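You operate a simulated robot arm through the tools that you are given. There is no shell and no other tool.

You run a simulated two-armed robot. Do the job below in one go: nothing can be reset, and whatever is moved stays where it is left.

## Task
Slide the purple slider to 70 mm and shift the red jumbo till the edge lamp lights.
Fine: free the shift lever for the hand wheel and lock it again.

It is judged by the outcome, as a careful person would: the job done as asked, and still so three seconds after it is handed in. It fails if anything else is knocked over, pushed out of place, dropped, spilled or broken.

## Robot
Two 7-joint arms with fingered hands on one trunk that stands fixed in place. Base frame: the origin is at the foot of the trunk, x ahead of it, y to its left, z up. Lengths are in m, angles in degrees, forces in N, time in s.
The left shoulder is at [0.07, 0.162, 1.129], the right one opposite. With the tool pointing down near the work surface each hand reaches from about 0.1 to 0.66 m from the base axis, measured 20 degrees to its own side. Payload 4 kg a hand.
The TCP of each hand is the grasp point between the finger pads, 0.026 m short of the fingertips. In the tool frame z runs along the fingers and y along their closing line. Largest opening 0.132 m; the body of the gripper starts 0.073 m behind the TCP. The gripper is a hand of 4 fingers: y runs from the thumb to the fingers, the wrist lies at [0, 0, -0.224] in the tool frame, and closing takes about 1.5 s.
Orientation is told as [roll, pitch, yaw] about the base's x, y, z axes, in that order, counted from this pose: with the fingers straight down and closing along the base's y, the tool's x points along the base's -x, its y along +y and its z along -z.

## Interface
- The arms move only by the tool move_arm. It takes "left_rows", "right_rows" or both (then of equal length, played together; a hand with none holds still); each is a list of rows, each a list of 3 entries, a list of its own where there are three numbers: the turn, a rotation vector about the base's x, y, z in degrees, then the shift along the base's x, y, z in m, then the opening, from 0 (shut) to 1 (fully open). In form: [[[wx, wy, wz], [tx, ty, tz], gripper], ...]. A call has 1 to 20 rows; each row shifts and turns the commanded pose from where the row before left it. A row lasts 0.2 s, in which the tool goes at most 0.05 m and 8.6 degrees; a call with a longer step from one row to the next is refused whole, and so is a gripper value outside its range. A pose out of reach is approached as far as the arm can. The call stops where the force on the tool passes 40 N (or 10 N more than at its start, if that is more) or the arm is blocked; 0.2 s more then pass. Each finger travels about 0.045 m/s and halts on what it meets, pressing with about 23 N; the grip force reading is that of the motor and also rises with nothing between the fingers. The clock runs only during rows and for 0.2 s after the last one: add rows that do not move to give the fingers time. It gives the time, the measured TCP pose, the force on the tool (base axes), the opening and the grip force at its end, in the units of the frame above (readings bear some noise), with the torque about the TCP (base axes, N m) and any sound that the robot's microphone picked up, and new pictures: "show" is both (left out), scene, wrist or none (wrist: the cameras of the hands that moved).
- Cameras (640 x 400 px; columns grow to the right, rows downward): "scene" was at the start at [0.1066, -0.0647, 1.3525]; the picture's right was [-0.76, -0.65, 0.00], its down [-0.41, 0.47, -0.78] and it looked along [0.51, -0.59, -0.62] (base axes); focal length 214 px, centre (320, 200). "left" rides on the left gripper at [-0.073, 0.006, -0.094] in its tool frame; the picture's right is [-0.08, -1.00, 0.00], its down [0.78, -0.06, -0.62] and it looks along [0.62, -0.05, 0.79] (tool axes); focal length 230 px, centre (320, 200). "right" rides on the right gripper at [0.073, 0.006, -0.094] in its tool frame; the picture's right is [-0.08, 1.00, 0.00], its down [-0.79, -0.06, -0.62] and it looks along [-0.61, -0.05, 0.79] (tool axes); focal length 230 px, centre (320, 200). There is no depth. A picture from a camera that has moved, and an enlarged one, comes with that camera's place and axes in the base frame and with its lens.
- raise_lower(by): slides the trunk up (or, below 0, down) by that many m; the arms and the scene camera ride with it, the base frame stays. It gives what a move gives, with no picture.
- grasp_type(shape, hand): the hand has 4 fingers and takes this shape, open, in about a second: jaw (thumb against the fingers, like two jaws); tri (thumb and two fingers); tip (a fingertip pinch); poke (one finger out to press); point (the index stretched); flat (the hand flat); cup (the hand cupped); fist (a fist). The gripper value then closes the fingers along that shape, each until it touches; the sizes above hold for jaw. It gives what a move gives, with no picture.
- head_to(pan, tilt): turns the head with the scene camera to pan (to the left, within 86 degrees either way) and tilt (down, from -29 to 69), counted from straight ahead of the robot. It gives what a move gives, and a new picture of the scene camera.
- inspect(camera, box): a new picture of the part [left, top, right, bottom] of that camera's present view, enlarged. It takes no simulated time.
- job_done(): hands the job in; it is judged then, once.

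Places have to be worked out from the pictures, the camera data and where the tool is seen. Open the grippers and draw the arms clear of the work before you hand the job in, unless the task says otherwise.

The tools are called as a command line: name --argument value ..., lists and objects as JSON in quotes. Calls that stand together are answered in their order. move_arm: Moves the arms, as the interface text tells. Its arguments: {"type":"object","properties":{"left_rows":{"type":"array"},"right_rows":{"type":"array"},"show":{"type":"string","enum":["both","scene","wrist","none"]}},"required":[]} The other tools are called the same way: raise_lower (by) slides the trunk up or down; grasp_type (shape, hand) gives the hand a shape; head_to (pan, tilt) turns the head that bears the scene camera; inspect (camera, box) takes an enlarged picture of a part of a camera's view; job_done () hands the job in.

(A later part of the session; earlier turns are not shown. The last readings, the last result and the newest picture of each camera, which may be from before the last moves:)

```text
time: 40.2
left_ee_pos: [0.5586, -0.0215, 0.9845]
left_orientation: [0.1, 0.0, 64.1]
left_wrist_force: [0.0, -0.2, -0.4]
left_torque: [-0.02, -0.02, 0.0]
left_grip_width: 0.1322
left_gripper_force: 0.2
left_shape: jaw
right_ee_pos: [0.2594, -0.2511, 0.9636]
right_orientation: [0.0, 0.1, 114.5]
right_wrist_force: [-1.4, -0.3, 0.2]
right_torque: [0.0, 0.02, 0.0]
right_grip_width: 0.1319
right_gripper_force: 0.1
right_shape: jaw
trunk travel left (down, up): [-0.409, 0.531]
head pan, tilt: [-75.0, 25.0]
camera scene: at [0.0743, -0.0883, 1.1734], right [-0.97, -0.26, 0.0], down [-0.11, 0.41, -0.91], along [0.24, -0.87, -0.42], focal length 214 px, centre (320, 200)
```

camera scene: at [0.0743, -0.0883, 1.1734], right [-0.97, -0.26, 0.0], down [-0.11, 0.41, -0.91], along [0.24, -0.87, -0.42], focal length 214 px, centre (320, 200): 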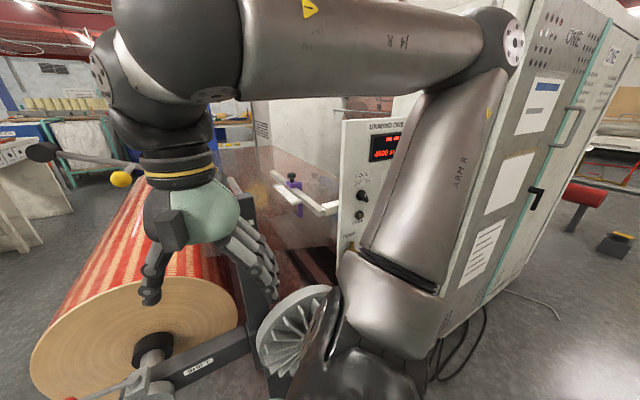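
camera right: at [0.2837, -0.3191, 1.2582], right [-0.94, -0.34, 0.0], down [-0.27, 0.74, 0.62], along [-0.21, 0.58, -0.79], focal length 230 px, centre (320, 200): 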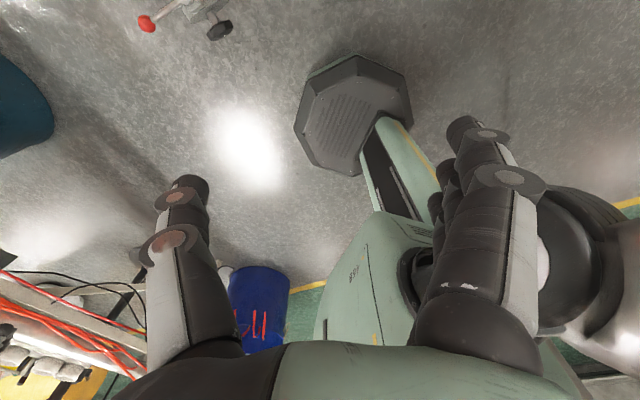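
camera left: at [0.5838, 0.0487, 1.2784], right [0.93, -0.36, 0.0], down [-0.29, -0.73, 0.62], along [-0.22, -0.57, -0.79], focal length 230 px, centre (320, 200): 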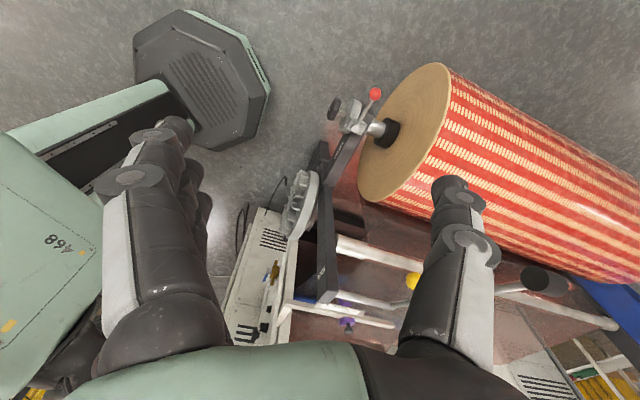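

The elbow sits high and well clear of the panel, and the EDGE lamp is visible under the COOL switch. I lower the remaining 0.18 m and look again.

raise_lower --by -0.18

head_to --pan -80 --tilt 10

head_to --pan -20 --tilt 40

inspect --camera "left" --box '[0, 0, 640, 400]'

```text
time: 42.2
left_ee_pos: [0.5575, -0.0205, 0.8047]
left_orientation: [0.0, 0.0, 64.2]
left_wrist_force: [-0.1, -0.2, 0.5]
left_torque: [0.03, 0.01, 0.0]
left_grip_width: 0.1318
left_gripper_force: 0.0
left_shape: jaw
right_ee_pos: [0.2599, -0.2514, 0.7833]
right_orientation: [-0.1, 0.0, 114.4]
right_wrist_force: [0.7, 0.3, -0.4]
right_torque: [0.02, 0.04, 0.02]
right_grip_width: 0.1318
right_gripper_force: 0.0
right_shape: jaw
trunk travel left (down, up): [-0.229, 0.711]
head pan, tilt: [-75.0, 25.0]
```

```text
time: 43.0
left_ee_pos: [0.5568, -0.0201, 0.8037]
left_orientation: [-0.1, 0.0, 64.1]
left_wrist_force: [0.0, 0.1, 0.0]
left_torque: [0.02, -0.02, -0.04]
left_grip_width: 0.1315
left_gripper_force: 0.1
left_shape: jaw
right_ee_pos: [0.26, -0.2518, 0.7837]
right_orientation: [0.0, 0.0, 114.5]
right_wrist_force: [-0.4, 0.3, 0.3]
right_torque: [0.0, 0.01, 0.01]
right_grip_width: 0.1318
right_gripper_force: 0.0
right_shape: jaw
trunk travel left (down, up): [-0.229, 0.711]
head pan, tilt: [-80.0, 10.0]
camera scene: at [0.0665, -0.0909, 1.0177], right [-0.98, -0.17, 0.0], down [-0.03, 0.17, -0.98], along [0.17, -0.97, -0.17], focal length 214 px, centre (320, 200)
```

scene: 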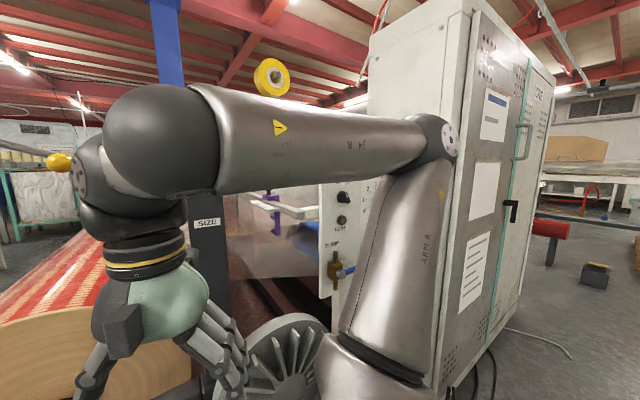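

```text
time: 44.2
left_ee_pos: [0.5597, -0.0202, 0.8042]
left_orientation: [0.0, 0.0, 64.1]
left_wrist_force: [-0.5, -0.2, 0.7]
left_torque: [0.01, 0.0, 0.01]
left_grip_width: 0.1318
left_gripper_force: 0.0
left_shape: jaw
right_ee_pos: [0.2598, -0.2516, 0.7831]
right_orientation: [0.1, 0.0, 114.6]
right_wrist_force: [0.9, -0.3, 0.2]
right_torque: [-0.01, 0.03, 0.02]
right_grip_width: 0.132
right_gripper_force: 0.1
right_shape: jaw
trunk travel left (down, up): [-0.229, 0.711]
head pan, tilt: [-20.0, 40.0]
camera scene: at [0.1302, -0.0285, 0.9701], right [-0.34, -0.94, 0.0], down [-0.6, 0.22, -0.77], along [0.72, -0.26, -0.64], focal length 214 px, centre (320, 200)
```

scene: 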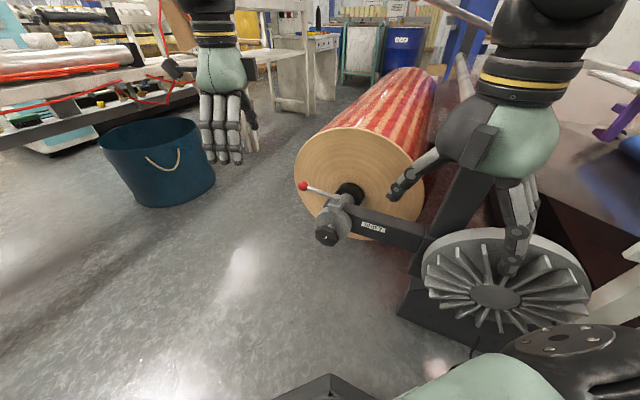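

```text
1.00 times, centred on (320, 200) of left (not enlarged: the box is as wide or as high as the picture)
camera zoom: at [0.5844, 0.0485, 0.8981], right [0.93, -0.37, 0.0], down [-0.29, -0.73, 0.62], along [-0.23, -0.57, -0.79], focal length 230 px, centre (320, 200)
```

zoom: 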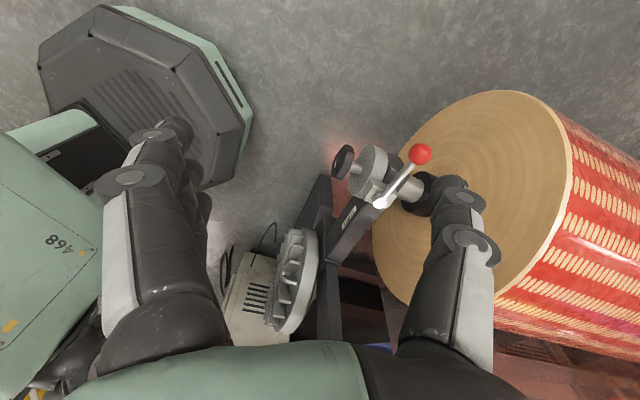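

The EDGE lamp is visible from the head at pan -80. Now I study the lever clamp and the knob closely in both pictures.

inspect --camera "scene" --box '[280, 165, 400, 255]'

inspect --camera "left" --box '[320, 130, 450, 220]'

```text
4.44 times, centred on (340, 210) of scene
camera zoom: at [0.1302, -0.0285, 0.9701], right [-0.34, -0.94, 0.0], down [-0.6, 0.22, -0.77], along [0.72, -0.26, -0.64], focal length 953 px, centre (231, 156)
```

zoom: 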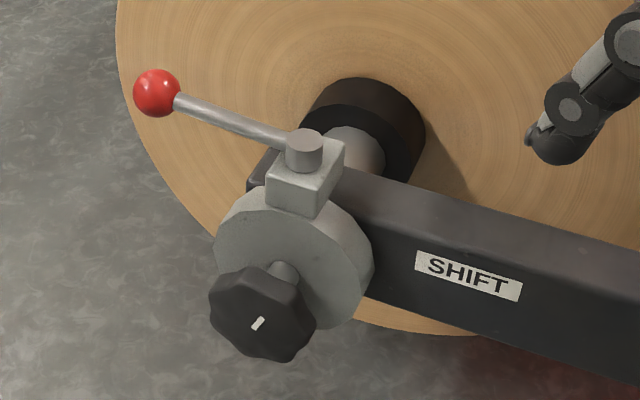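

```text
4.44 times, centred on (385, 175) of left
camera zoom: at [0.5844, 0.0485, 0.8981], right [0.93, -0.37, 0.0], down [-0.29, -0.73, 0.62], along [-0.23, -0.57, -0.79], focal length 1022 px, centre (31, 311)
```

zoom: 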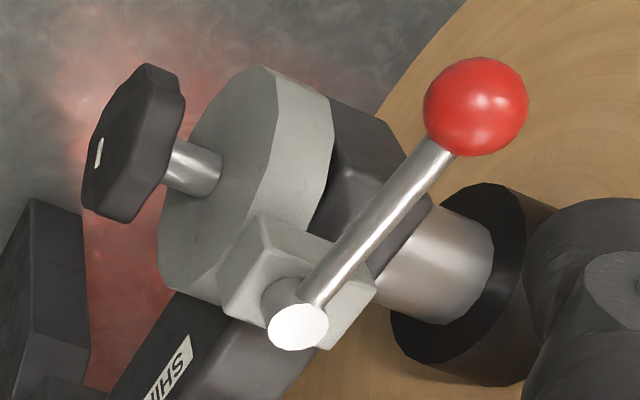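

The lever pivots on a vertical pin near [0.588,-0.248,0.557] with its ball at [0.670,-0.167,0.563]; the wheel (about 73 mm across) is centred near [0.53,-0.196,0.462] facing the robot's left. I turn the right hand for the lever and draw the left hand back, turning it for the wheel.

move_arm --left_rows '[[[0, 0, -8.4], [-0.012, 0.012, 0], 1], [[0, 0, -8.4], [-0.012, 0.012, 0], 1], [[0, 0, -8.4], [-0.012, 0.012, 0], 1], [[0, 0, -8.4], [-0.012, 0.012, 0], 1], [[0, 0, -8.4], [-0.012, 0.012, 0], 1], [[0, 0, -8.4], [-0.012, 0.012, 0], 1], [[0, 0, -8.4], [-0.012, 0.012, 0], 1], [[0, 0, -8.4], [-0.012, 0.012, 0], 1], [[0, 0, -8.4], [-0.012, 0.012, 0], 1], [[0, 0, -8.4], [-0.012, 0.012, 0], 1], [[0, 0, -8.4], [-0.012, 0.012, 0], 1], [[0, 0, -8.4], [-0.012, 0.012, 0], 1], [[0, 0, -8.4], [0, 0, 0], 1]]' --right_rows '[[[0, 0, -8], [0, 0, 0], 1], [[0, 0, -8], [0, 0, 0], 1], [[0, 0, -8], [0, 0, 0], 1], [[0, 0, -8], [0, 0, 0], 1], [[0, 0, -8], [0, 0, 0], 1], [[0, 0, -8], [0, 0, 0], 1], [[0, 0, -8], [0, 0, 0], 1], [[0, 0, -8], [0, 0, 0], 1], [[0, 0, -8], [0, 0, 0], 1], [[0, 0, -8], [0, 0, 0], 1], [[0, 0, -8], [0, 0, 0], 1], [[0, 0, -8], [0, 0, 0], 1], [[0, 0, -8], [0, 0, 0], 1]]' --show "both"

```text
time: 47.0
left_ee_pos: [0.4138, 0.122, 0.8059]
left_orientation: [0.0, 0.1, -45.3]
left_wrist_force: [-0.5, -0.2, 0.6]
left_torque: [-0.02, 0.01, -0.01]
left_grip_width: 0.1318
left_gripper_force: 0.1
left_shape: jaw
right_ee_pos: [0.2591, -0.2524, 0.7841]
right_orientation: [-0.1, 0.1, 10.4]
right_wrist_force: [0.3, 0.6, 0.4]
right_torque: [0.04, 0.01, 0.0]
right_grip_width: 0.132
right_gripper_force: 0.0
right_shape: jaw
trunk travel left (down, up): [-0.229, 0.711]
head pan, tilt: [-20.0, 40.0]
camera scene: at [0.1302, -0.0285, 0.9701], right [-0.34, -0.94, 0.0], down [-0.6, 0.22, -0.77], along [0.72, -0.26, -0.64], focal length 214 px, centre (320, 200)
camera right: at [0.1868, -0.2593, 0.8777], right [-0.1, 0.99, 0.0], down [0.78, 0.08, 0.62], along [0.61, 0.06, -0.79], focal length 230 px, centre (320, 200)
camera left: at [0.4688, 0.0766, 0.8984], right [-0.65, -0.76, 0.0], down [-0.6, 0.51, 0.62], along [-0.47, 0.4, -0.79], focal length 230 px, centre (320, 200)
```

scene: 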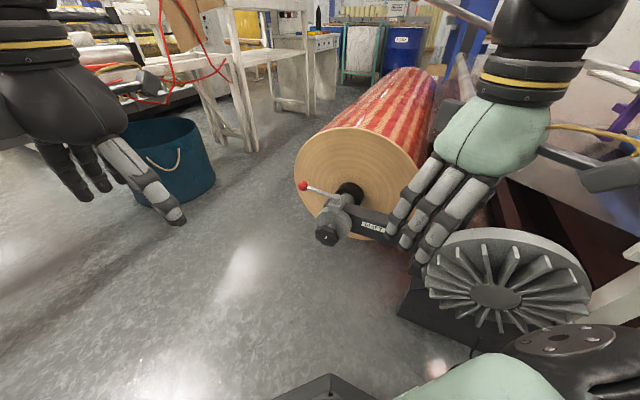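
right: 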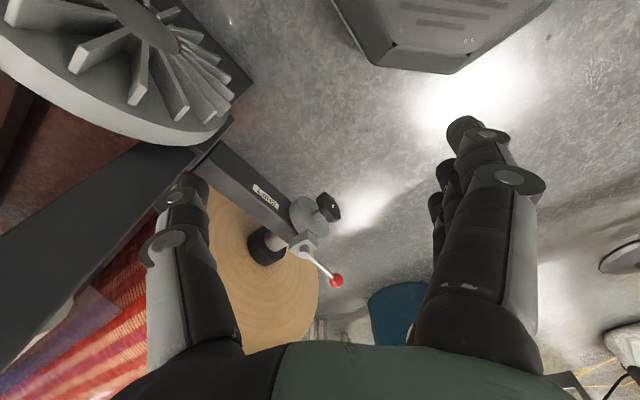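
left: 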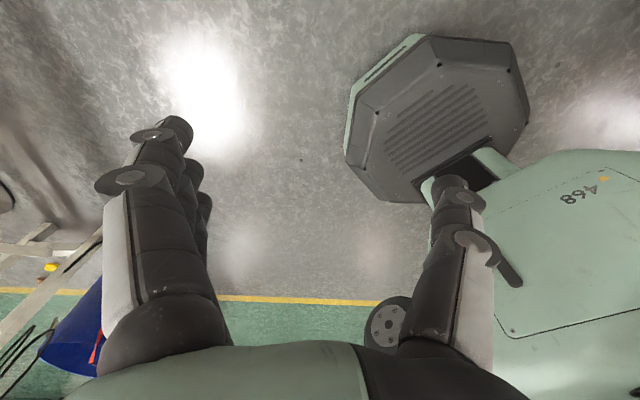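

Both hands are turned as wanted. I tilt the right hand forward 35° and carry it over toward the red ball at a safe height.

move_arm --right_rows '[[[1.2, -6.9, 0], [0.035, 0.0094, -0.003], 1], [[1.2, -6.9, 0], [0.035, 0.0094, -0.003], 1], [[1.2, -6.9, 0], [0.035, 0.0094, -0.003], 1], [[1.2, -6.9, 0], [0.035, 0.0094, -0.003], 1], [[1.2, -6.9, 0], [0.035, 0.0094, -0.003], 1], [[0, 0, 0], [0.035, 0.0094, -0.003], 1], [[0, 0, 0], [0.035, 0.0094, -0.003], 1], [[0, 0, 0], [0.035, 0.0094, -0.003], 1]]' --show "both"

```text
time: 48.9
left_ee_pos: [0.4149, 0.1249, 0.8052]
left_orientation: [-0.1, 0.1, -45.2]
left_wrist_force: [0.1, 0.1, 0.8]
left_torque: [-0.03, 0.04, 0.0]
left_grip_width: 0.1321
left_gripper_force: 0.0
left_shape: jaw
right_ee_pos: [0.5415, -0.1763, 0.7581]
right_orientation: [-0.5, -35.0, 10.7]
right_wrist_force: [0.9, 0.5, -0.9]
right_torque: [-0.03, -0.02, 0.0]
right_grip_width: 0.1317
right_gripper_force: 0.0
right_shape: jaw
trunk travel left (down, up): [-0.229, 0.711]
head pan, tilt: [-20.0, 40.0]
camera scene: at [0.131, -0.0283, 0.97], right [-0.34, -0.94, 0.0], down [-0.6, 0.22, -0.77], along [0.72, -0.26, -0.64], focal length 214 px, centre (320, 200)
camera right: at [0.4288, -0.1912, 0.7937], right [-0.12, 0.99, 0.04], down [0.29, 0.0, 0.96], along [0.95, 0.12, -0.29], focal length 230 px, centre (320, 200)
```

scene: 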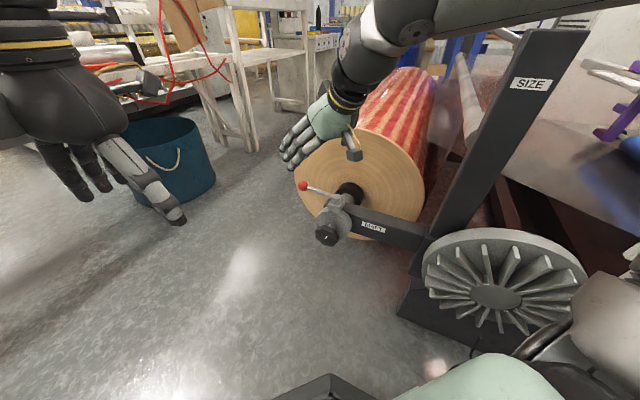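
right: 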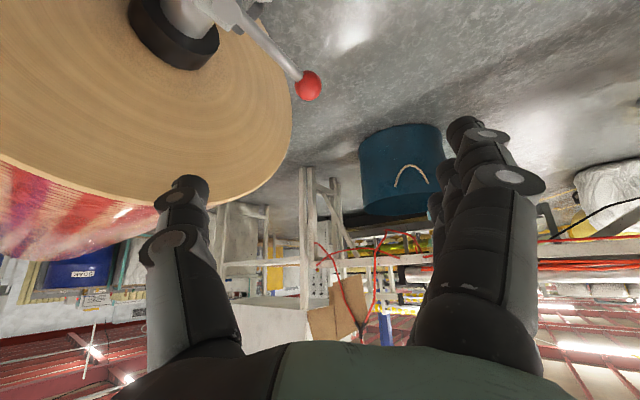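

The ray to the ball confirms it at about [0.671,-0.170,0.563]. I come down to 8 cm short of it along the tool axis.

move_arm --right_rows '[[[0, 0, 0], [0.021, -0.0005, -0.032], 1], [[0, 0, 0], [0.021, -0.0005, -0.032], 1], [[0, 0, 0], [0.021, -0.0005, -0.032], 0.9], [[0, 0, 0], [0.021, -0.0005, -0.033], 0.85]]' --show "both"

```text
time: 49.9
left_ee_pos: [0.4163, 0.1236, 0.805]
left_orientation: [-0.1, 0.2, -45.2]
left_wrist_force: [0.9, -0.6, -0.3]
left_torque: [0.02, 0.03, 0.01]
left_grip_width: 0.1318
left_gripper_force: 0.0
left_shape: jaw
right_ee_pos: [0.6233, -0.1782, 0.6292]
right_orientation: [-0.4, -35.0, 10.6]
right_wrist_force: [0.9, -0.8, 0.6]
right_torque: [0.0, 0.03, -0.04]
right_grip_width: 0.1125
right_gripper_force: 0.0
right_shape: jaw
trunk travel left (down, up): [-0.229, 0.711]
head pan, tilt: [-20.0, 40.0]
camera scene: at [0.1309, -0.0286, 0.97], right [-0.34, -0.94, 0.0], down [-0.6, 0.22, -0.77], along [0.72, -0.26, -0.64], focal length 214 px, centre (320, 200)
camera right: at [0.5116, -0.1931, 0.6645], right [-0.12, 0.99, 0.04], down [0.29, 0.0, 0.96], along [0.95, 0.12, -0.29], focal length 230 px, centre (320, 200)
```

scene: 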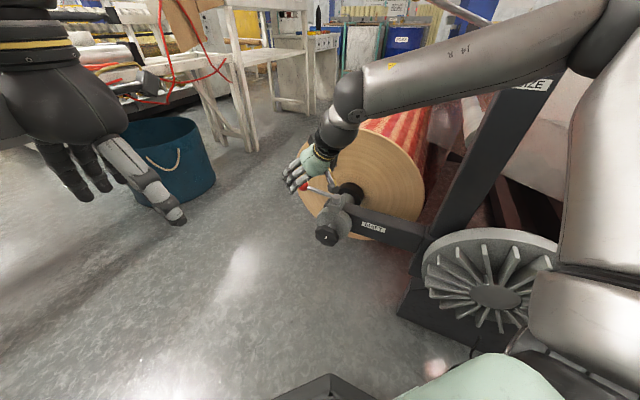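
right: 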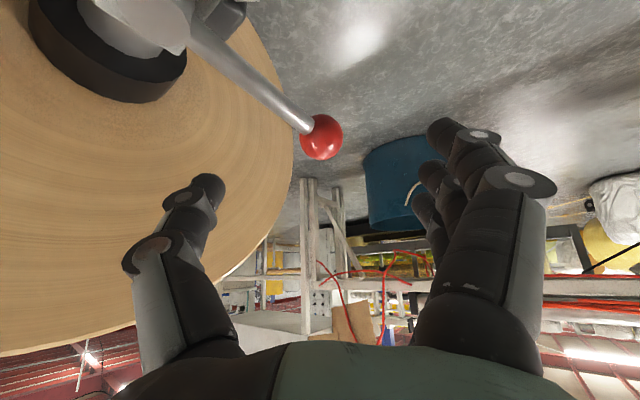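

The ball is dead ahead of the grasp point. I advance the last 8 cm so the ball lies between thumb and fingers.

move_arm --right_rows '[[[0, 0, 0], [0.0118, 0.0018, -0.0162], 0.85], [[0, 0, 0], [0.0118, 0.0018, -0.0162], 0.85], [[0, 0, 0], [0.0118, 0.0018, -0.0162], 0.85], [[0, 0, 0], [0.0118, 0.0018, -0.0162], 0.85], [[0, 0, 0], [0, 0, 0], 0.85]]' --show "both"

```text
time: 51.0
left_ee_pos: [0.4143, 0.1245, 0.8057]
left_orientation: [0.0, 0.0, -45.1]
left_wrist_force: [-0.2, -0.4, -0.6]
left_torque: [-0.01, 0.05, -0.02]
left_grip_width: 0.1319
left_gripper_force: 0.0
left_shape: jaw
right_ee_pos: [0.6729, -0.1707, 0.5655]
right_orientation: [-0.6, -35.1, 10.8]
right_wrist_force: [1.1, 1.3, 0.1]
right_torque: [0.0, 0.01, -0.01]
right_grip_width: 0.1124
right_gripper_force: 0.0
right_shape: jaw
trunk travel left (down, up): [-0.229, 0.711]
head pan, tilt: [-20.0, 40.0]
camera scene: at [0.1302, -0.0283, 0.9701], right [-0.34, -0.94, 0.0], down [-0.6, 0.22, -0.77], along [0.72, -0.26, -0.64], focal length 214 px, centre (320, 200)
camera right: at [0.5593, -0.1854, 0.6012], right [-0.12, 0.99, 0.04], down [0.29, 0.0, 0.96], along [0.95, 0.12, -0.29], focal length 230 px, centre (320, 200)
```

scene: 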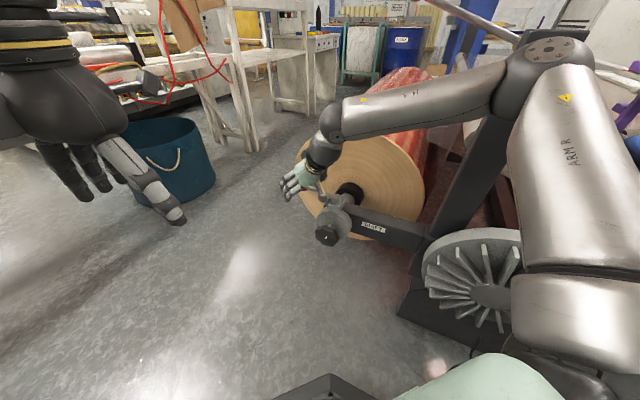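
right: 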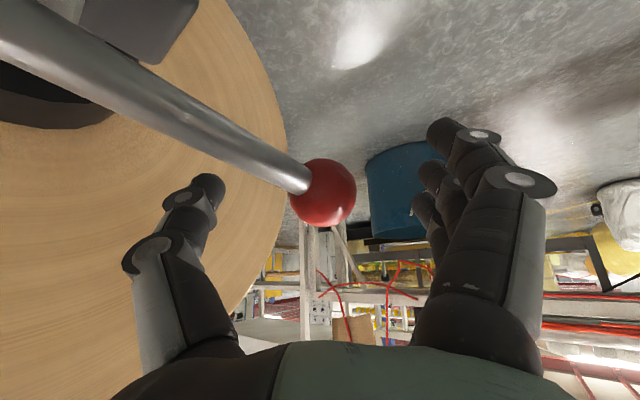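

The ball sits between thumb and fingers without contact. I close on it.

move_arm --right_rows '[[[0, 0, 0], [0, 0, 0], 0.6], [[0, 0, 0], [0, 0, 0], 0.45], [[0, 0, 0], [0, 0, 0], 0.3], [[0, 0, 0], [0, 0, 0], 0.2], [[0, 0, 0], [0, 0, 0], 0.15], [[0, 0, 0], [0, 0, 0], 0.15], [[0, 0, 0], [0, 0, 0], 0.15]]' --show "both"

```text
time: 52.6
left_ee_pos: [0.4145, 0.1231, 0.804]
left_orientation: [-0.1, 0.0, -45.1]
left_wrist_force: [-0.5, 0.2, -0.1]
left_torque: [0.03, -0.06, -0.01]
left_grip_width: 0.1319
left_gripper_force: 0.0
left_shape: jaw
right_ee_pos: [0.6708, -0.1702, 0.5651]
right_orientation: [-0.4, -34.9, 10.6]
right_wrist_force: [-0.2, 0.0, -1.6]
right_torque: [-0.01, -0.01, -0.01]
right_grip_width: 0.0119
right_gripper_force: 3.7
right_shape: jaw
trunk travel left (down, up): [-0.229, 0.711]
head pan, tilt: [-20.0, 40.0]
camera scene: at [0.1303, -0.0283, 0.9701], right [-0.34, -0.94, 0.0], down [-0.6, 0.22, -0.77], along [0.72, -0.26, -0.64], focal length 214 px, centre (320, 200)
camera right: at [0.559, -0.1853, 0.6011], right [-0.12, 0.99, 0.04], down [0.29, 0.0, 0.96], along [0.95, 0.12, -0.29], focal length 230 px, centre (320, 200)
```

scene: 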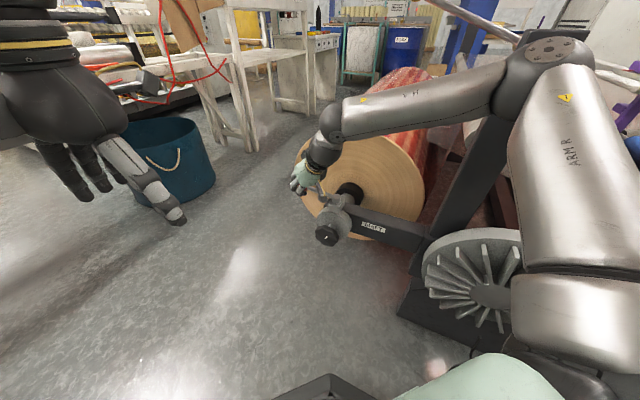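
right: 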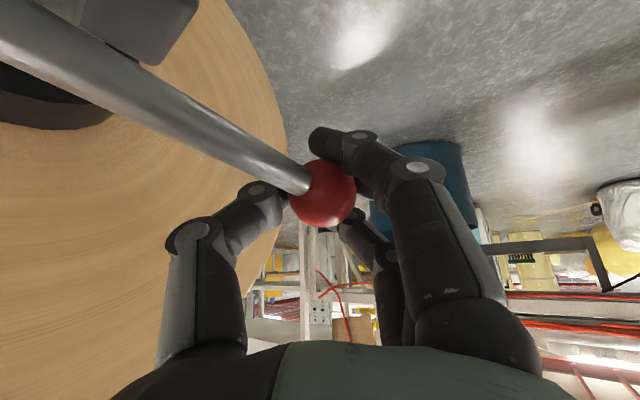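

The fingers cage the ball. I try a small tangential move toward the robot (counter-clockwise from above), about 10°, and watch the force.

move_arm --right_rows '[[[0, 0, 0], [-0.004, 0.0036, 0], 0.15], [[0, 0, 0], [-0.004, 0.0033, 0], 0.15], [[0, 0, 0], [-0.004, 0.003, 0], 0.15], [[0, 0, 0], [-0.004, 0.0028, 0], 0.15], [[0, 0, 0], [0, 0, 0], 0.15]]' --show "both"

```text
time: 53.9
left_ee_pos: [0.4151, 0.124, 0.8045]
left_orientation: [-0.2, 0.1, -45.1]
left_wrist_force: [0.3, 0.3, 0.6]
left_torque: [-0.02, 0.01, 0.0]
left_grip_width: 0.132
left_gripper_force: 0.0
left_shape: jaw
right_ee_pos: [0.6562, -0.1582, 0.5638]
right_orientation: [-0.4, -35.0, 10.7]
right_wrist_force: [8.6, 2.7, -10.4]
right_torque: [-0.06, -0.02, 0.34]
right_grip_width: 0.0067
right_gripper_force: 23.1
right_shape: jaw
trunk travel left (down, up): [-0.229, 0.711]
head pan, tilt: [-20.0, 40.0]
camera scene: at [0.1318, -0.0284, 0.9698], right [-0.34, -0.94, 0.0], down [-0.61, 0.22, -0.76], along [0.72, -0.26, -0.64], focal length 214 px, centre (320, 200)
camera right: at [0.5431, -0.1729, 0.5996], right [-0.12, 0.99, 0.04], down [0.3, 0.0, 0.96], along [0.95, 0.12, -0.29], focal length 230 px, centre (320, 200)
```

scene: 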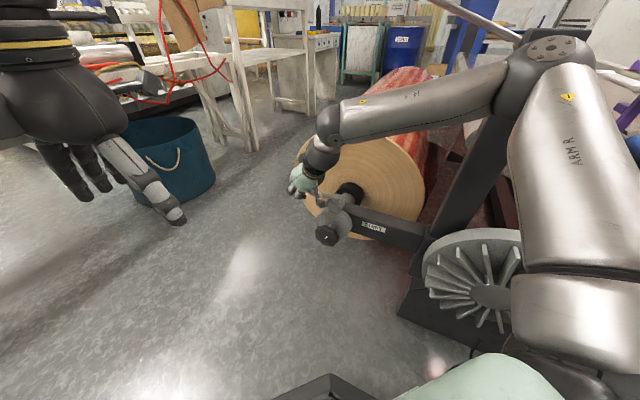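
right: 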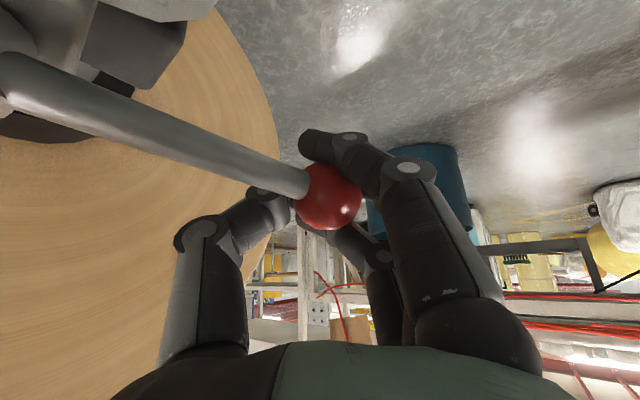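

The lever gave about 9° under roughly 10 N, so it does turn this way. I continue along the arc, yawing the hand with it so that the rod stays clear of the thumb.

move_arm --right_rows '[[[0, 0, 4], [-0.0067, 0.0045, 0], 0.15], [[0, 0, 4], [-0.007, 0.004, 0], 0.15], [[0, 0, 4], [-0.0073, 0.0036, 0], 0.15], [[0, 0, 4], [-0.0075, 0.003, 0], 0.15], [[0, 0, 4], [-0.0077, 0.0025, 0], 0.15], [[0, 0, 4], [-0.0078, 0.002, 0], 0.15], [[0, 0, 0], [0, 0, 0], 0.15]]' --show "both"

```text
time: 55.5
left_ee_pos: [0.4146, 0.1232, 0.8044]
left_orientation: [-0.2, 0.1, -45.1]
left_wrist_force: [0.5, -0.4, -0.6]
left_torque: [0.02, 0.02, 0.02]
left_grip_width: 0.1318
left_gripper_force: 0.0
left_shape: jaw
right_ee_pos: [0.61, -0.14, 0.564]
right_orientation: [-0.3, -35.0, 34.7]
right_wrist_force: [2.5, 1.4, -13.1]
right_torque: [-0.05, -0.01, 0.35]
right_grip_width: 0.0064
right_gripper_force: 22.5
right_shape: jaw
trunk travel left (down, up): [-0.229, 0.711]
head pan, tilt: [-20.0, 40.0]
camera scene: at [0.1315, -0.0285, 0.9698], right [-0.34, -0.94, 0.0], down [-0.61, 0.22, -0.77], along [0.72, -0.26, -0.64], focal length 214 px, centre (320, 200)
camera right: at [0.5142, -0.1987, 0.5996], right [-0.51, 0.86, 0.04], down [0.27, 0.12, 0.95], along [0.81, 0.5, -0.29], focal length 230 px, centre (320, 200)
```

scene: 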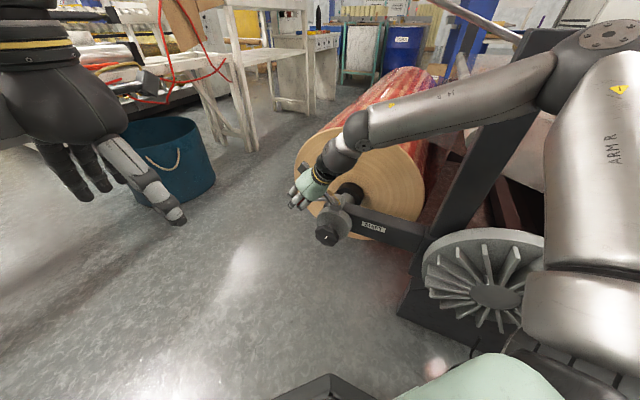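
right: 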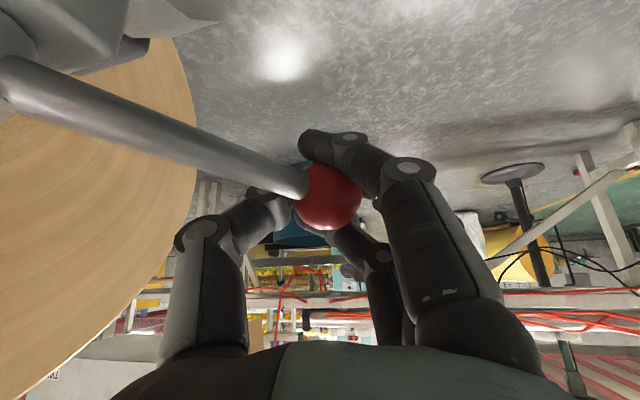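

The ball follows well, lever at about 78°. I continue the arc to about 94° and watch for a stop.

move_arm --right_rows '[[[0, 0, 4], [-0.008, 0.0014, 0], 0.15], [[0, 0, 4], [-0.008, 0.0009, 0], 0.15], [[0, 0, 4], [-0.0081, 0.0003, 0], 0.15], [[0, 0, 4], [-0.0081, -0.0003, 0], 0.15], [[0, 0, 0], [0, 0, 0], 0.15]]' --show "both"

```text
time: 56.6
left_ee_pos: [0.4168, 0.1231, 0.8036]
left_orientation: [-0.2, 0.1, -45.1]
left_wrist_force: [-0.1, -0.8, 0.3]
left_torque: [0.01, 0.02, 0.01]
left_grip_width: 0.1319
left_gripper_force: 0.1
left_shape: jaw
right_ee_pos: [0.5791, -0.1391, 0.5641]
right_orientation: [-0.3, -35.0, 50.5]
right_wrist_force: [0.7, -4.3, -14.4]
right_torque: [-0.11, -0.02, 0.35]
right_grip_width: 0.0063
right_gripper_force: 22.6
right_shape: jaw
trunk travel left (down, up): [-0.229, 0.711]
head pan, tilt: [-20.0, 40.0]
camera scene: at [0.1316, -0.029, 0.9698], right [-0.34, -0.94, 0.0], down [-0.61, 0.22, -0.76], along [0.72, -0.26, -0.64], focal length 214 px, centre (320, 200)
camera right: at [0.5021, -0.2212, 0.5996], right [-0.73, 0.68, 0.04], down [0.23, 0.19, 0.95], along [0.65, 0.7, -0.29], focal length 230 px, centre (320, 200)
```

scene: 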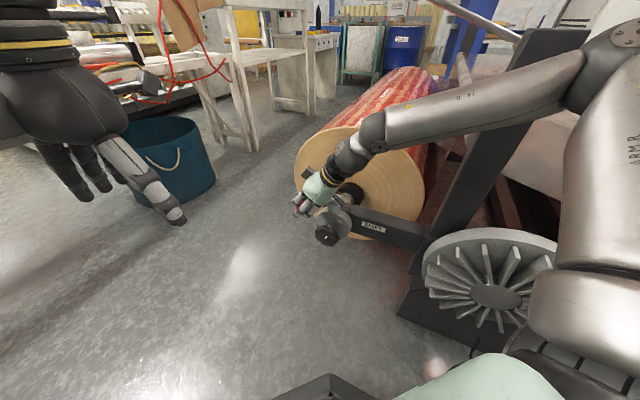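
right: 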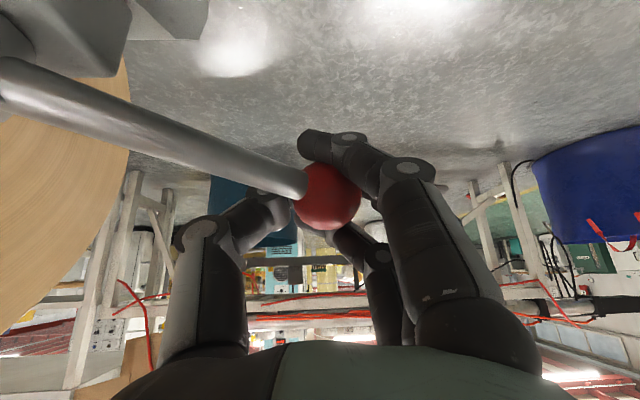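

The lever is near 94° with steady friction and no stop yet. Before continuing I look toward the elbow to check its clearance from the SIZE post.

head_to --pan -50 --tilt 20

```text
time: 57.6
left_ee_pos: [0.4152, 0.1236, 0.8038]
left_orientation: [-0.1, 0.0, -45.2]
left_wrist_force: [0.2, 0.1, 0.7]
left_torque: [0.03, 0.01, -0.02]
left_grip_width: 0.132
left_gripper_force: 0.0
left_shape: jaw
right_ee_pos: [0.579, -0.1377, 0.5646]
right_orientation: [-0.3, -34.9, 50.4]
right_wrist_force: [2.1, -7.1, -16.9]
right_torque: [-0.14, -0.07, 0.31]
right_grip_width: 0.0063
right_gripper_force: 23.1
right_shape: jaw
trunk travel left (down, up): [-0.229, 0.711]
head pan, tilt: [-50.0, 20.0]
camera scene: at [0.1119, -0.0714, 1.0011], right [-0.77, -0.64, 0.0], down [-0.22, 0.26, -0.94], along [0.6, -0.72, -0.34], focal length 214 px, centre (320, 200)
```

scene: 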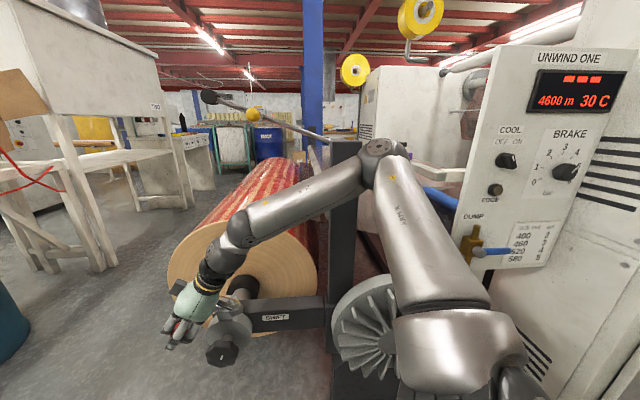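

The elbow is near but clear of the SIZE post, and the EDGE lamp (still dark) is in full view. I continue the lever arc to about 110°.

move_arm --right_rows '[[[0, 0, 2], [-0.008, -0.0008, 0], 0.15], [[0, 0, 2], [-0.008, -0.0014, 0], 0.15], [[0, 0, 2], [-0.0078, -0.002, 0], 0.15], [[0, 0, 2], [-0.0077, -0.0025, 0], 0.15], [[0, 0, 0], [0, 0, 0], 0.15]]' --show "both"

```text
time: 58.5
left_ee_pos: [0.4167, 0.1245, 0.8025]
left_orientation: [-0.1, 0.0, -45.2]
left_wrist_force: [-0.5, 0.4, 0.6]
left_torque: [-0.01, -0.01, 0.02]
left_grip_width: 0.1316
left_gripper_force: 0.0
left_shape: jaw
right_ee_pos: [0.5609, -0.1406, 0.5656]
right_orientation: [-0.8, -35.4, 56.7]
right_wrist_force: [29.3, 20.4, -28.5]
right_torque: [0.17, -0.33, 0.26]
right_grip_width: 0.0047
right_gripper_force: 22.7
right_shape: jaw
trunk travel left (down, up): [-0.229, 0.711]
head pan, tilt: [-50.0, 20.0]
stopped in row 4 (right hand): the force on the tool passed its limit at 46 N (the readings are from after the stop); the commanded pose is now the measured one
camera scene: at [0.115, -0.0689, 1.0009], right [-0.76, -0.65, 0.0], down [-0.23, 0.26, -0.94], along [0.6, -0.72, -0.34], focal length 214 px, centre (320, 200)
camera right: at [0.4923, -0.2316, 0.5996], right [-0.79, 0.61, 0.03], down [0.2, 0.21, 0.96], along [0.57, 0.77, -0.28], focal length 230 px, centre (320, 200)
```

scene: 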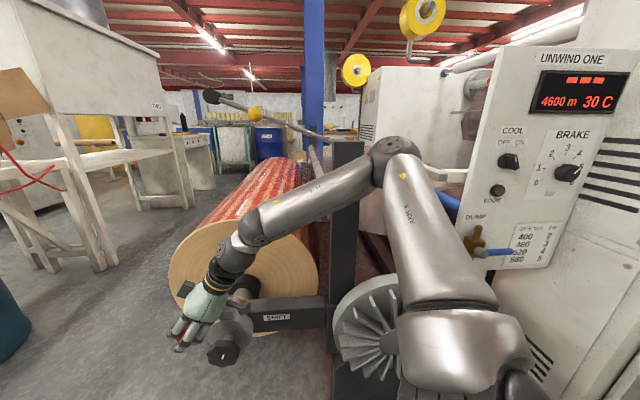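
right: 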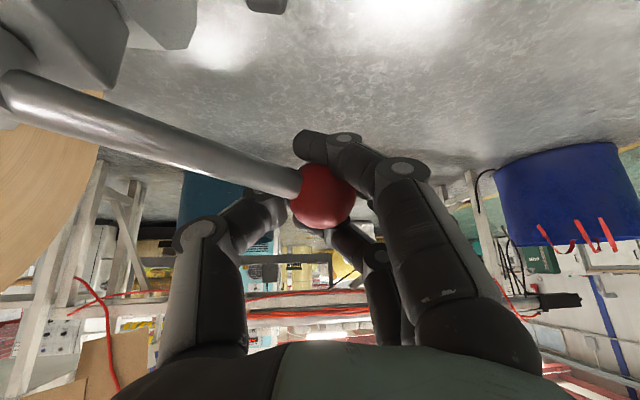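

The lever met a stop at about 103° (58° of swing), which should be its free end. I ease off, open the hand and back out along the tool axis.

move_arm --right_rows '[[[0, 0, 0], [0.002, 0, 0], 0.2], [[0, 0, 0], [0, 0, 0], 0.35], [[0, 0, 0], [0, 0, 0], 0.5], [[0, 0, 0], [0, 0, 0], 0.65], [[0, 0, 0], [0, 0, 0], 0.8], [[0, 0, 0], [0, 0, 0], 0.9], [[0, 0, 0], [0, 0, 0], 0.9], [[0, 0, 0], [0, 0, 0], 0.9]]' --show "wrist"

```text
time: 60.3
left_ee_pos: [0.4142, 0.1228, 0.8044]
left_orientation: [0.1, 0.0, -45.2]
left_wrist_force: [0.4, -0.1, -1.3]
left_torque: [-0.02, -0.01, -0.01]
left_grip_width: 0.1318
left_gripper_force: 0.0
left_shape: jaw
right_ee_pos: [0.5591, -0.1414, 0.5683]
right_orientation: [-0.9, -35.6, 56.9]
right_wrist_force: [-0.3, -0.2, -0.5]
right_torque: [0.01, 0.02, 0.06]
right_grip_width: 0.1184
right_gripper_force: 0.0
right_shape: jaw
trunk travel left (down, up): [-0.229, 0.711]
head pan, tilt: [-50.0, 20.0]
camera right: at [0.4909, -0.2324, 0.6025], right [-0.8, 0.6, 0.03], down [0.2, 0.21, 0.96], along [0.57, 0.77, -0.28], focal length 230 px, centre (320, 200)
```

right: 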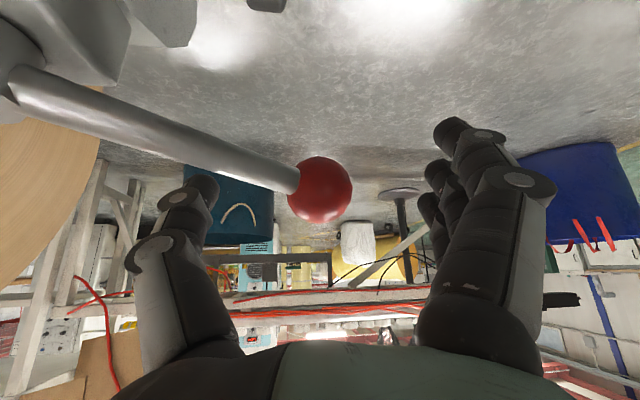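

The lever rests at about 105°, a clean 60° swing to its stop. I back the right hand out along its axis, then turn and draw it back to its parking place.

move_arm --right_rows '[[[0, 0, 0], [-0.0125, -0.019, 0.033], 0.9], [[0, 0, 0], [-0.0125, -0.019, 0.033], 1], [[0, 0, 0], [-0.0125, -0.019, 0.033], 1], [[0, 0, -7.7], [-0.012, 0, 0.015], 1], [[0, 0, -7.7], [-0.012, 0, 0.015], 1], [[0, 0, -7.7], [-0.012, 0, 0.015], 1], [[0, 0, -7.7], [-0.012, 0, 0.015], 1], [[0, 0, -7.7], [-0.012, 0, 0.015], 1], [[0, 0, -7.7], [-0.012, 0, 0.015], 1], [[-1.2, 6.9, 0], [-0.03, -0.01, 0], 1], [[-1.2, 6.9, 0], [-0.03, -0.01, 0], 1], [[-1.2, 6.9, 0], [-0.03, -0.01, 0], 1], [[-1.2, 6.9, 0], [-0.03, -0.01, 0], 1], [[-1.2, 6.9, 0], [-0.03, -0.01, 0], 1]]' --show "both"

head_to --pan -35 --tilt 38

```text
time: 63.3
left_ee_pos: [0.4137, 0.1233, 0.8052]
left_orientation: [0.0, 0.0, -45.2]
left_wrist_force: [0.6, -0.5, 0.5]
left_torque: [0.01, 0.0, 0.01]
left_grip_width: 0.1321
left_gripper_force: 0.0
left_shape: jaw
right_ee_pos: [0.2993, -0.2486, 0.757]
right_orientation: [-0.4, -0.5, 10.5]
right_wrist_force: [-0.5, 0.6, 0.2]
right_torque: [0.01, 0.03, 0.0]
right_grip_width: 0.1319
right_gripper_force: 0.1
right_shape: jaw
trunk travel left (down, up): [-0.229, 0.711]
head pan, tilt: [-50.0, 20.0]
camera scene: at [0.1101, -0.0705, 1.0015], right [-0.77, -0.64, 0.0], down [-0.22, 0.26, -0.94], along [0.6, -0.72, -0.34], focal length 214 px, centre (320, 200)
camera right: at [0.226, -0.2552, 0.8518], right [-0.11, 0.99, -0.01], down [0.78, 0.09, 0.62], along [0.62, 0.06, -0.78], focal length 230 px, centre (320, 200)
```

scene: 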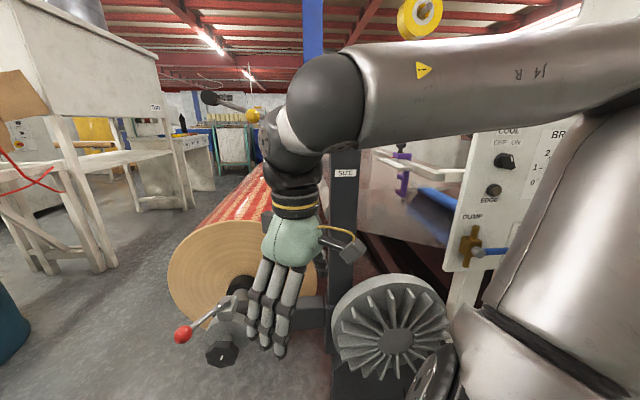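
right: 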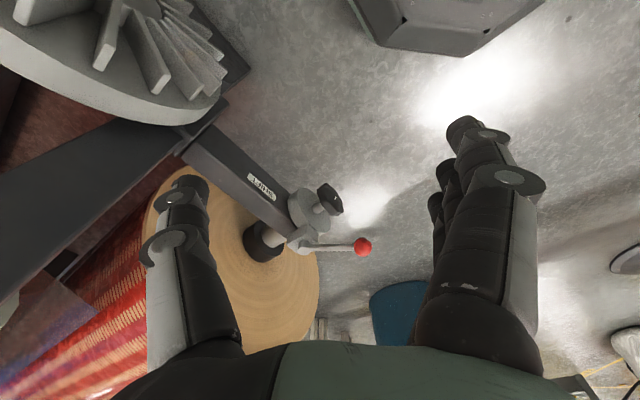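

```text
time: 64.1
left_ee_pos: [0.4135, 0.123, 0.8061]
left_orientation: [0.1, 0.0, -45.1]
left_wrist_force: [0.3, 0.2, -0.2]
left_torque: [0.0, -0.02, 0.01]
left_grip_width: 0.1319
left_gripper_force: 0.0
left_shape: jaw
right_ee_pos: [0.3, -0.2478, 0.7576]
right_orientation: [-0.3, -0.6, 10.5]
right_wrist_force: [-0.3, -0.2, -0.9]
right_torque: [0.0, 0.02, 0.02]
right_grip_width: 0.1318
right_gripper_force: 0.0
right_shape: jaw
trunk travel left (down, up): [-0.229, 0.711]
head pan, tilt: [-35.0, 38.0]
camera scene: at [0.121, -0.0489, 0.9732], right [-0.57, -0.82, 0.0], down [-0.5, 0.35, -0.79], along [0.65, -0.45, -0.62], focal length 214 px, centre (320, 200)
```

scene: 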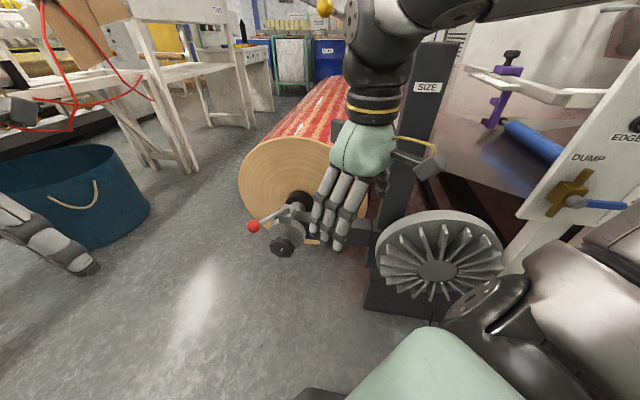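

The lever is parked toward the robot's side and the lamp remains in view. Now I tilt the left hand level along the wheel's axis (azimuth -45°) while lowering it to a spot in front of the wheel.

move_arm --left_rows '[[[-5.79, -5.79, 0], [0.0015, -0.0175, -0.026], 1], [[-5.79, -5.79, 0], [0.0015, -0.0175, -0.026], 1], [[-5.79, -5.79, 0], [0.0015, -0.0175, -0.026], 1], [[-5.79, -5.79, 0], [0.0015, -0.0175, -0.026], 1], [[-5.79, -5.79, 0], [0.0015, -0.0175, -0.026], 1], [[-5.79, -5.79, 0], [0.0015, -0.0175, -0.026], 1], [[-5.79, -5.79, 0], [0.0015, -0.0175, -0.026], 1], [[-5.79, -5.79, 0], [0.0015, -0.0175, -0.026], 1], [[-5.79, -5.79, 0], [0.0015, -0.0175, -0.026], 1], [[-5.79, -5.79, 0], [0.0015, -0.0175, -0.026], 1], [[-5.79, -5.79, 0], [0.0015, -0.0175, -0.026], 1], [[0, 0, 0], [0, 0, 0], 1]]' --show "both"

```text
time: 66.7
left_ee_pos: [0.4508, -0.0362, 0.5978]
left_orientation: [1.3, -66.8, -47.3]
left_wrist_force: [0.9, -0.5, -0.7]
left_torque: [0.0, -0.01, 0.0]
left_grip_width: 0.132
left_gripper_force: 0.0
left_shape: jaw
left hand out of reach, approached as far as the arm can: row 6, 7, 9, 10, 11
right_ee_pos: [0.3, -0.2479, 0.758]
right_orientation: [-0.4, -0.5, 10.6]
right_wrist_force: [0.4, -0.1, 0.3]
right_torque: [-0.02, 0.03, 0.01]
right_grip_width: 0.1318
right_gripper_force: 0.0
right_shape: jaw
trunk travel left (down, up): [-0.229, 0.711]
head pan, tilt: [-35.0, 38.0]
camera scene: at [0.121, -0.0488, 0.9731], right [-0.57, -0.82, 0.0], down [-0.5, 0.35, -0.79], along [0.65, -0.45, -0.62], focal length 214 px, centre (320, 200)
camera left: at [0.4142, 0.0085, 0.7018], right [-0.7, -0.71, 0.06], down [-0.65, 0.59, -0.48], along [0.3, -0.38, -0.88], focal length 230 px, centre (320, 200)
```

scene: 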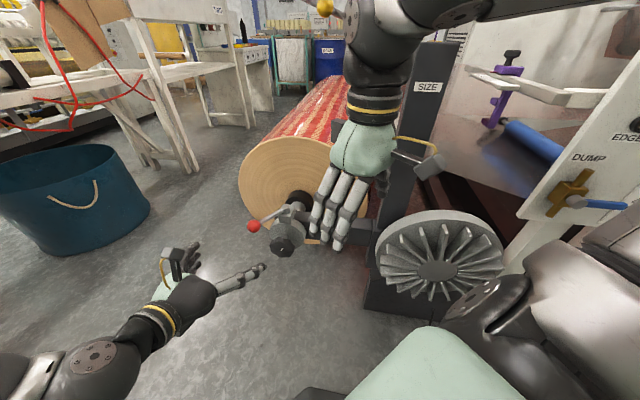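
left: 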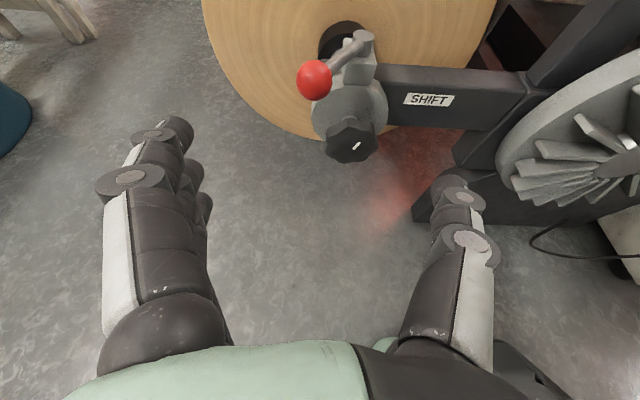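

The arm folded too tightly there, so the pose was only partly reached. I move the hand forward and down toward the wheel's axis, where the wrist is farther from the shoulder.

move_arm --left_rows '[[[0, 0, 0], [0.01, -0.02, -0.02], 1], [[0, 0, 0], [0.01, -0.02, -0.02], 1], [[0, 0, 0], [0, 0, 0], 1]]' --show "both"

```text
time: 67.5
left_ee_pos: [0.473, -0.0761, 0.5585]
left_orientation: [1.4, -66.9, -47.3]
left_wrist_force: [0.4, -0.7, -0.1]
left_torque: [0.03, -0.02, 0.0]
left_grip_width: 0.132
left_gripper_force: 0.1
left_shape: jaw
right_ee_pos: [0.3005, -0.2484, 0.7576]
right_orientation: [-0.4, -0.5, 10.6]
right_wrist_force: [0.0, -0.4, -1.1]
right_torque: [0.03, -0.04, 0.0]
right_grip_width: 0.132
right_gripper_force: 0.0
right_shape: jaw
trunk travel left (down, up): [-0.229, 0.711]
head pan, tilt: [-35.0, 38.0]
camera scene: at [0.1211, -0.0481, 0.9731], right [-0.57, -0.82, 0.0], down [-0.5, 0.35, -0.79], along [0.65, -0.45, -0.62], focal length 214 px, centre (320, 200)
camera left: at [0.435, -0.0311, 0.6615], right [-0.7, -0.71, 0.06], down [-0.65, 0.59, -0.48], along [0.31, -0.38, -0.87], focal length 230 px, centre (320, 200)
```

scene: 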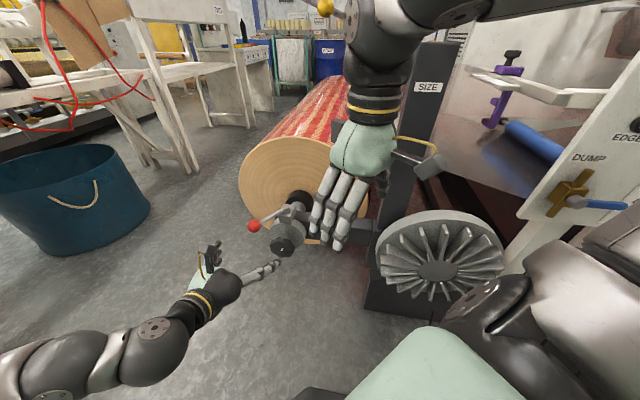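
left: 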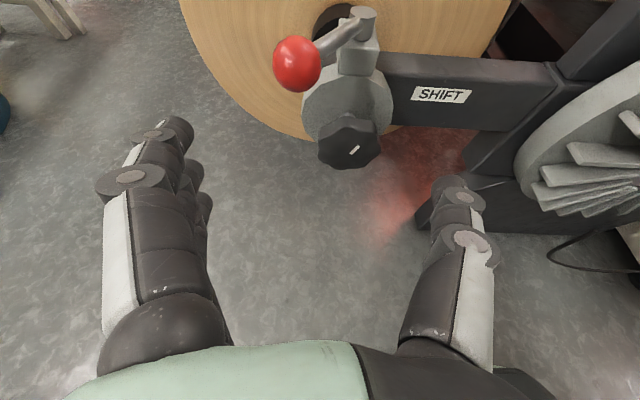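

The wheel is ahead with its white mark visible. I zoom both cameras on it to refine its position.

inspect --camera "left" --box '[270, 0, 430, 180]'

inspect --camera "scene" --box '[240, 180, 340, 270]'

```text
2.22 times, centred on (350, 90) of left
camera zoom: at [0.435, -0.0311, 0.6615], right [-0.7, -0.71, 0.06], down [-0.65, 0.59, -0.48], along [0.31, -0.38, -0.87], focal length 511 px, centre (253, 444)
```

zoom: 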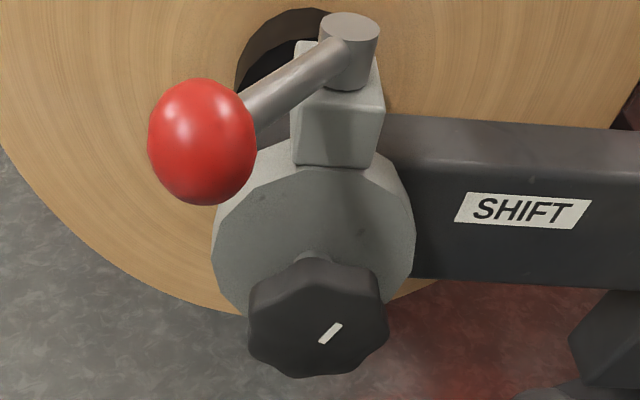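

```text
4.44 times, centred on (290, 225) of scene
camera zoom: at [0.1211, -0.0481, 0.9731], right [-0.57, -0.82, 0.0], down [-0.5, 0.35, -0.79], along [0.65, -0.45, -0.62], focal length 953 px, centre (453, 89)
```

zoom: 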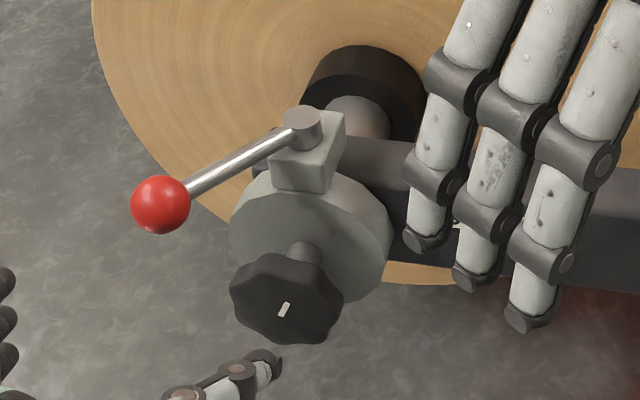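

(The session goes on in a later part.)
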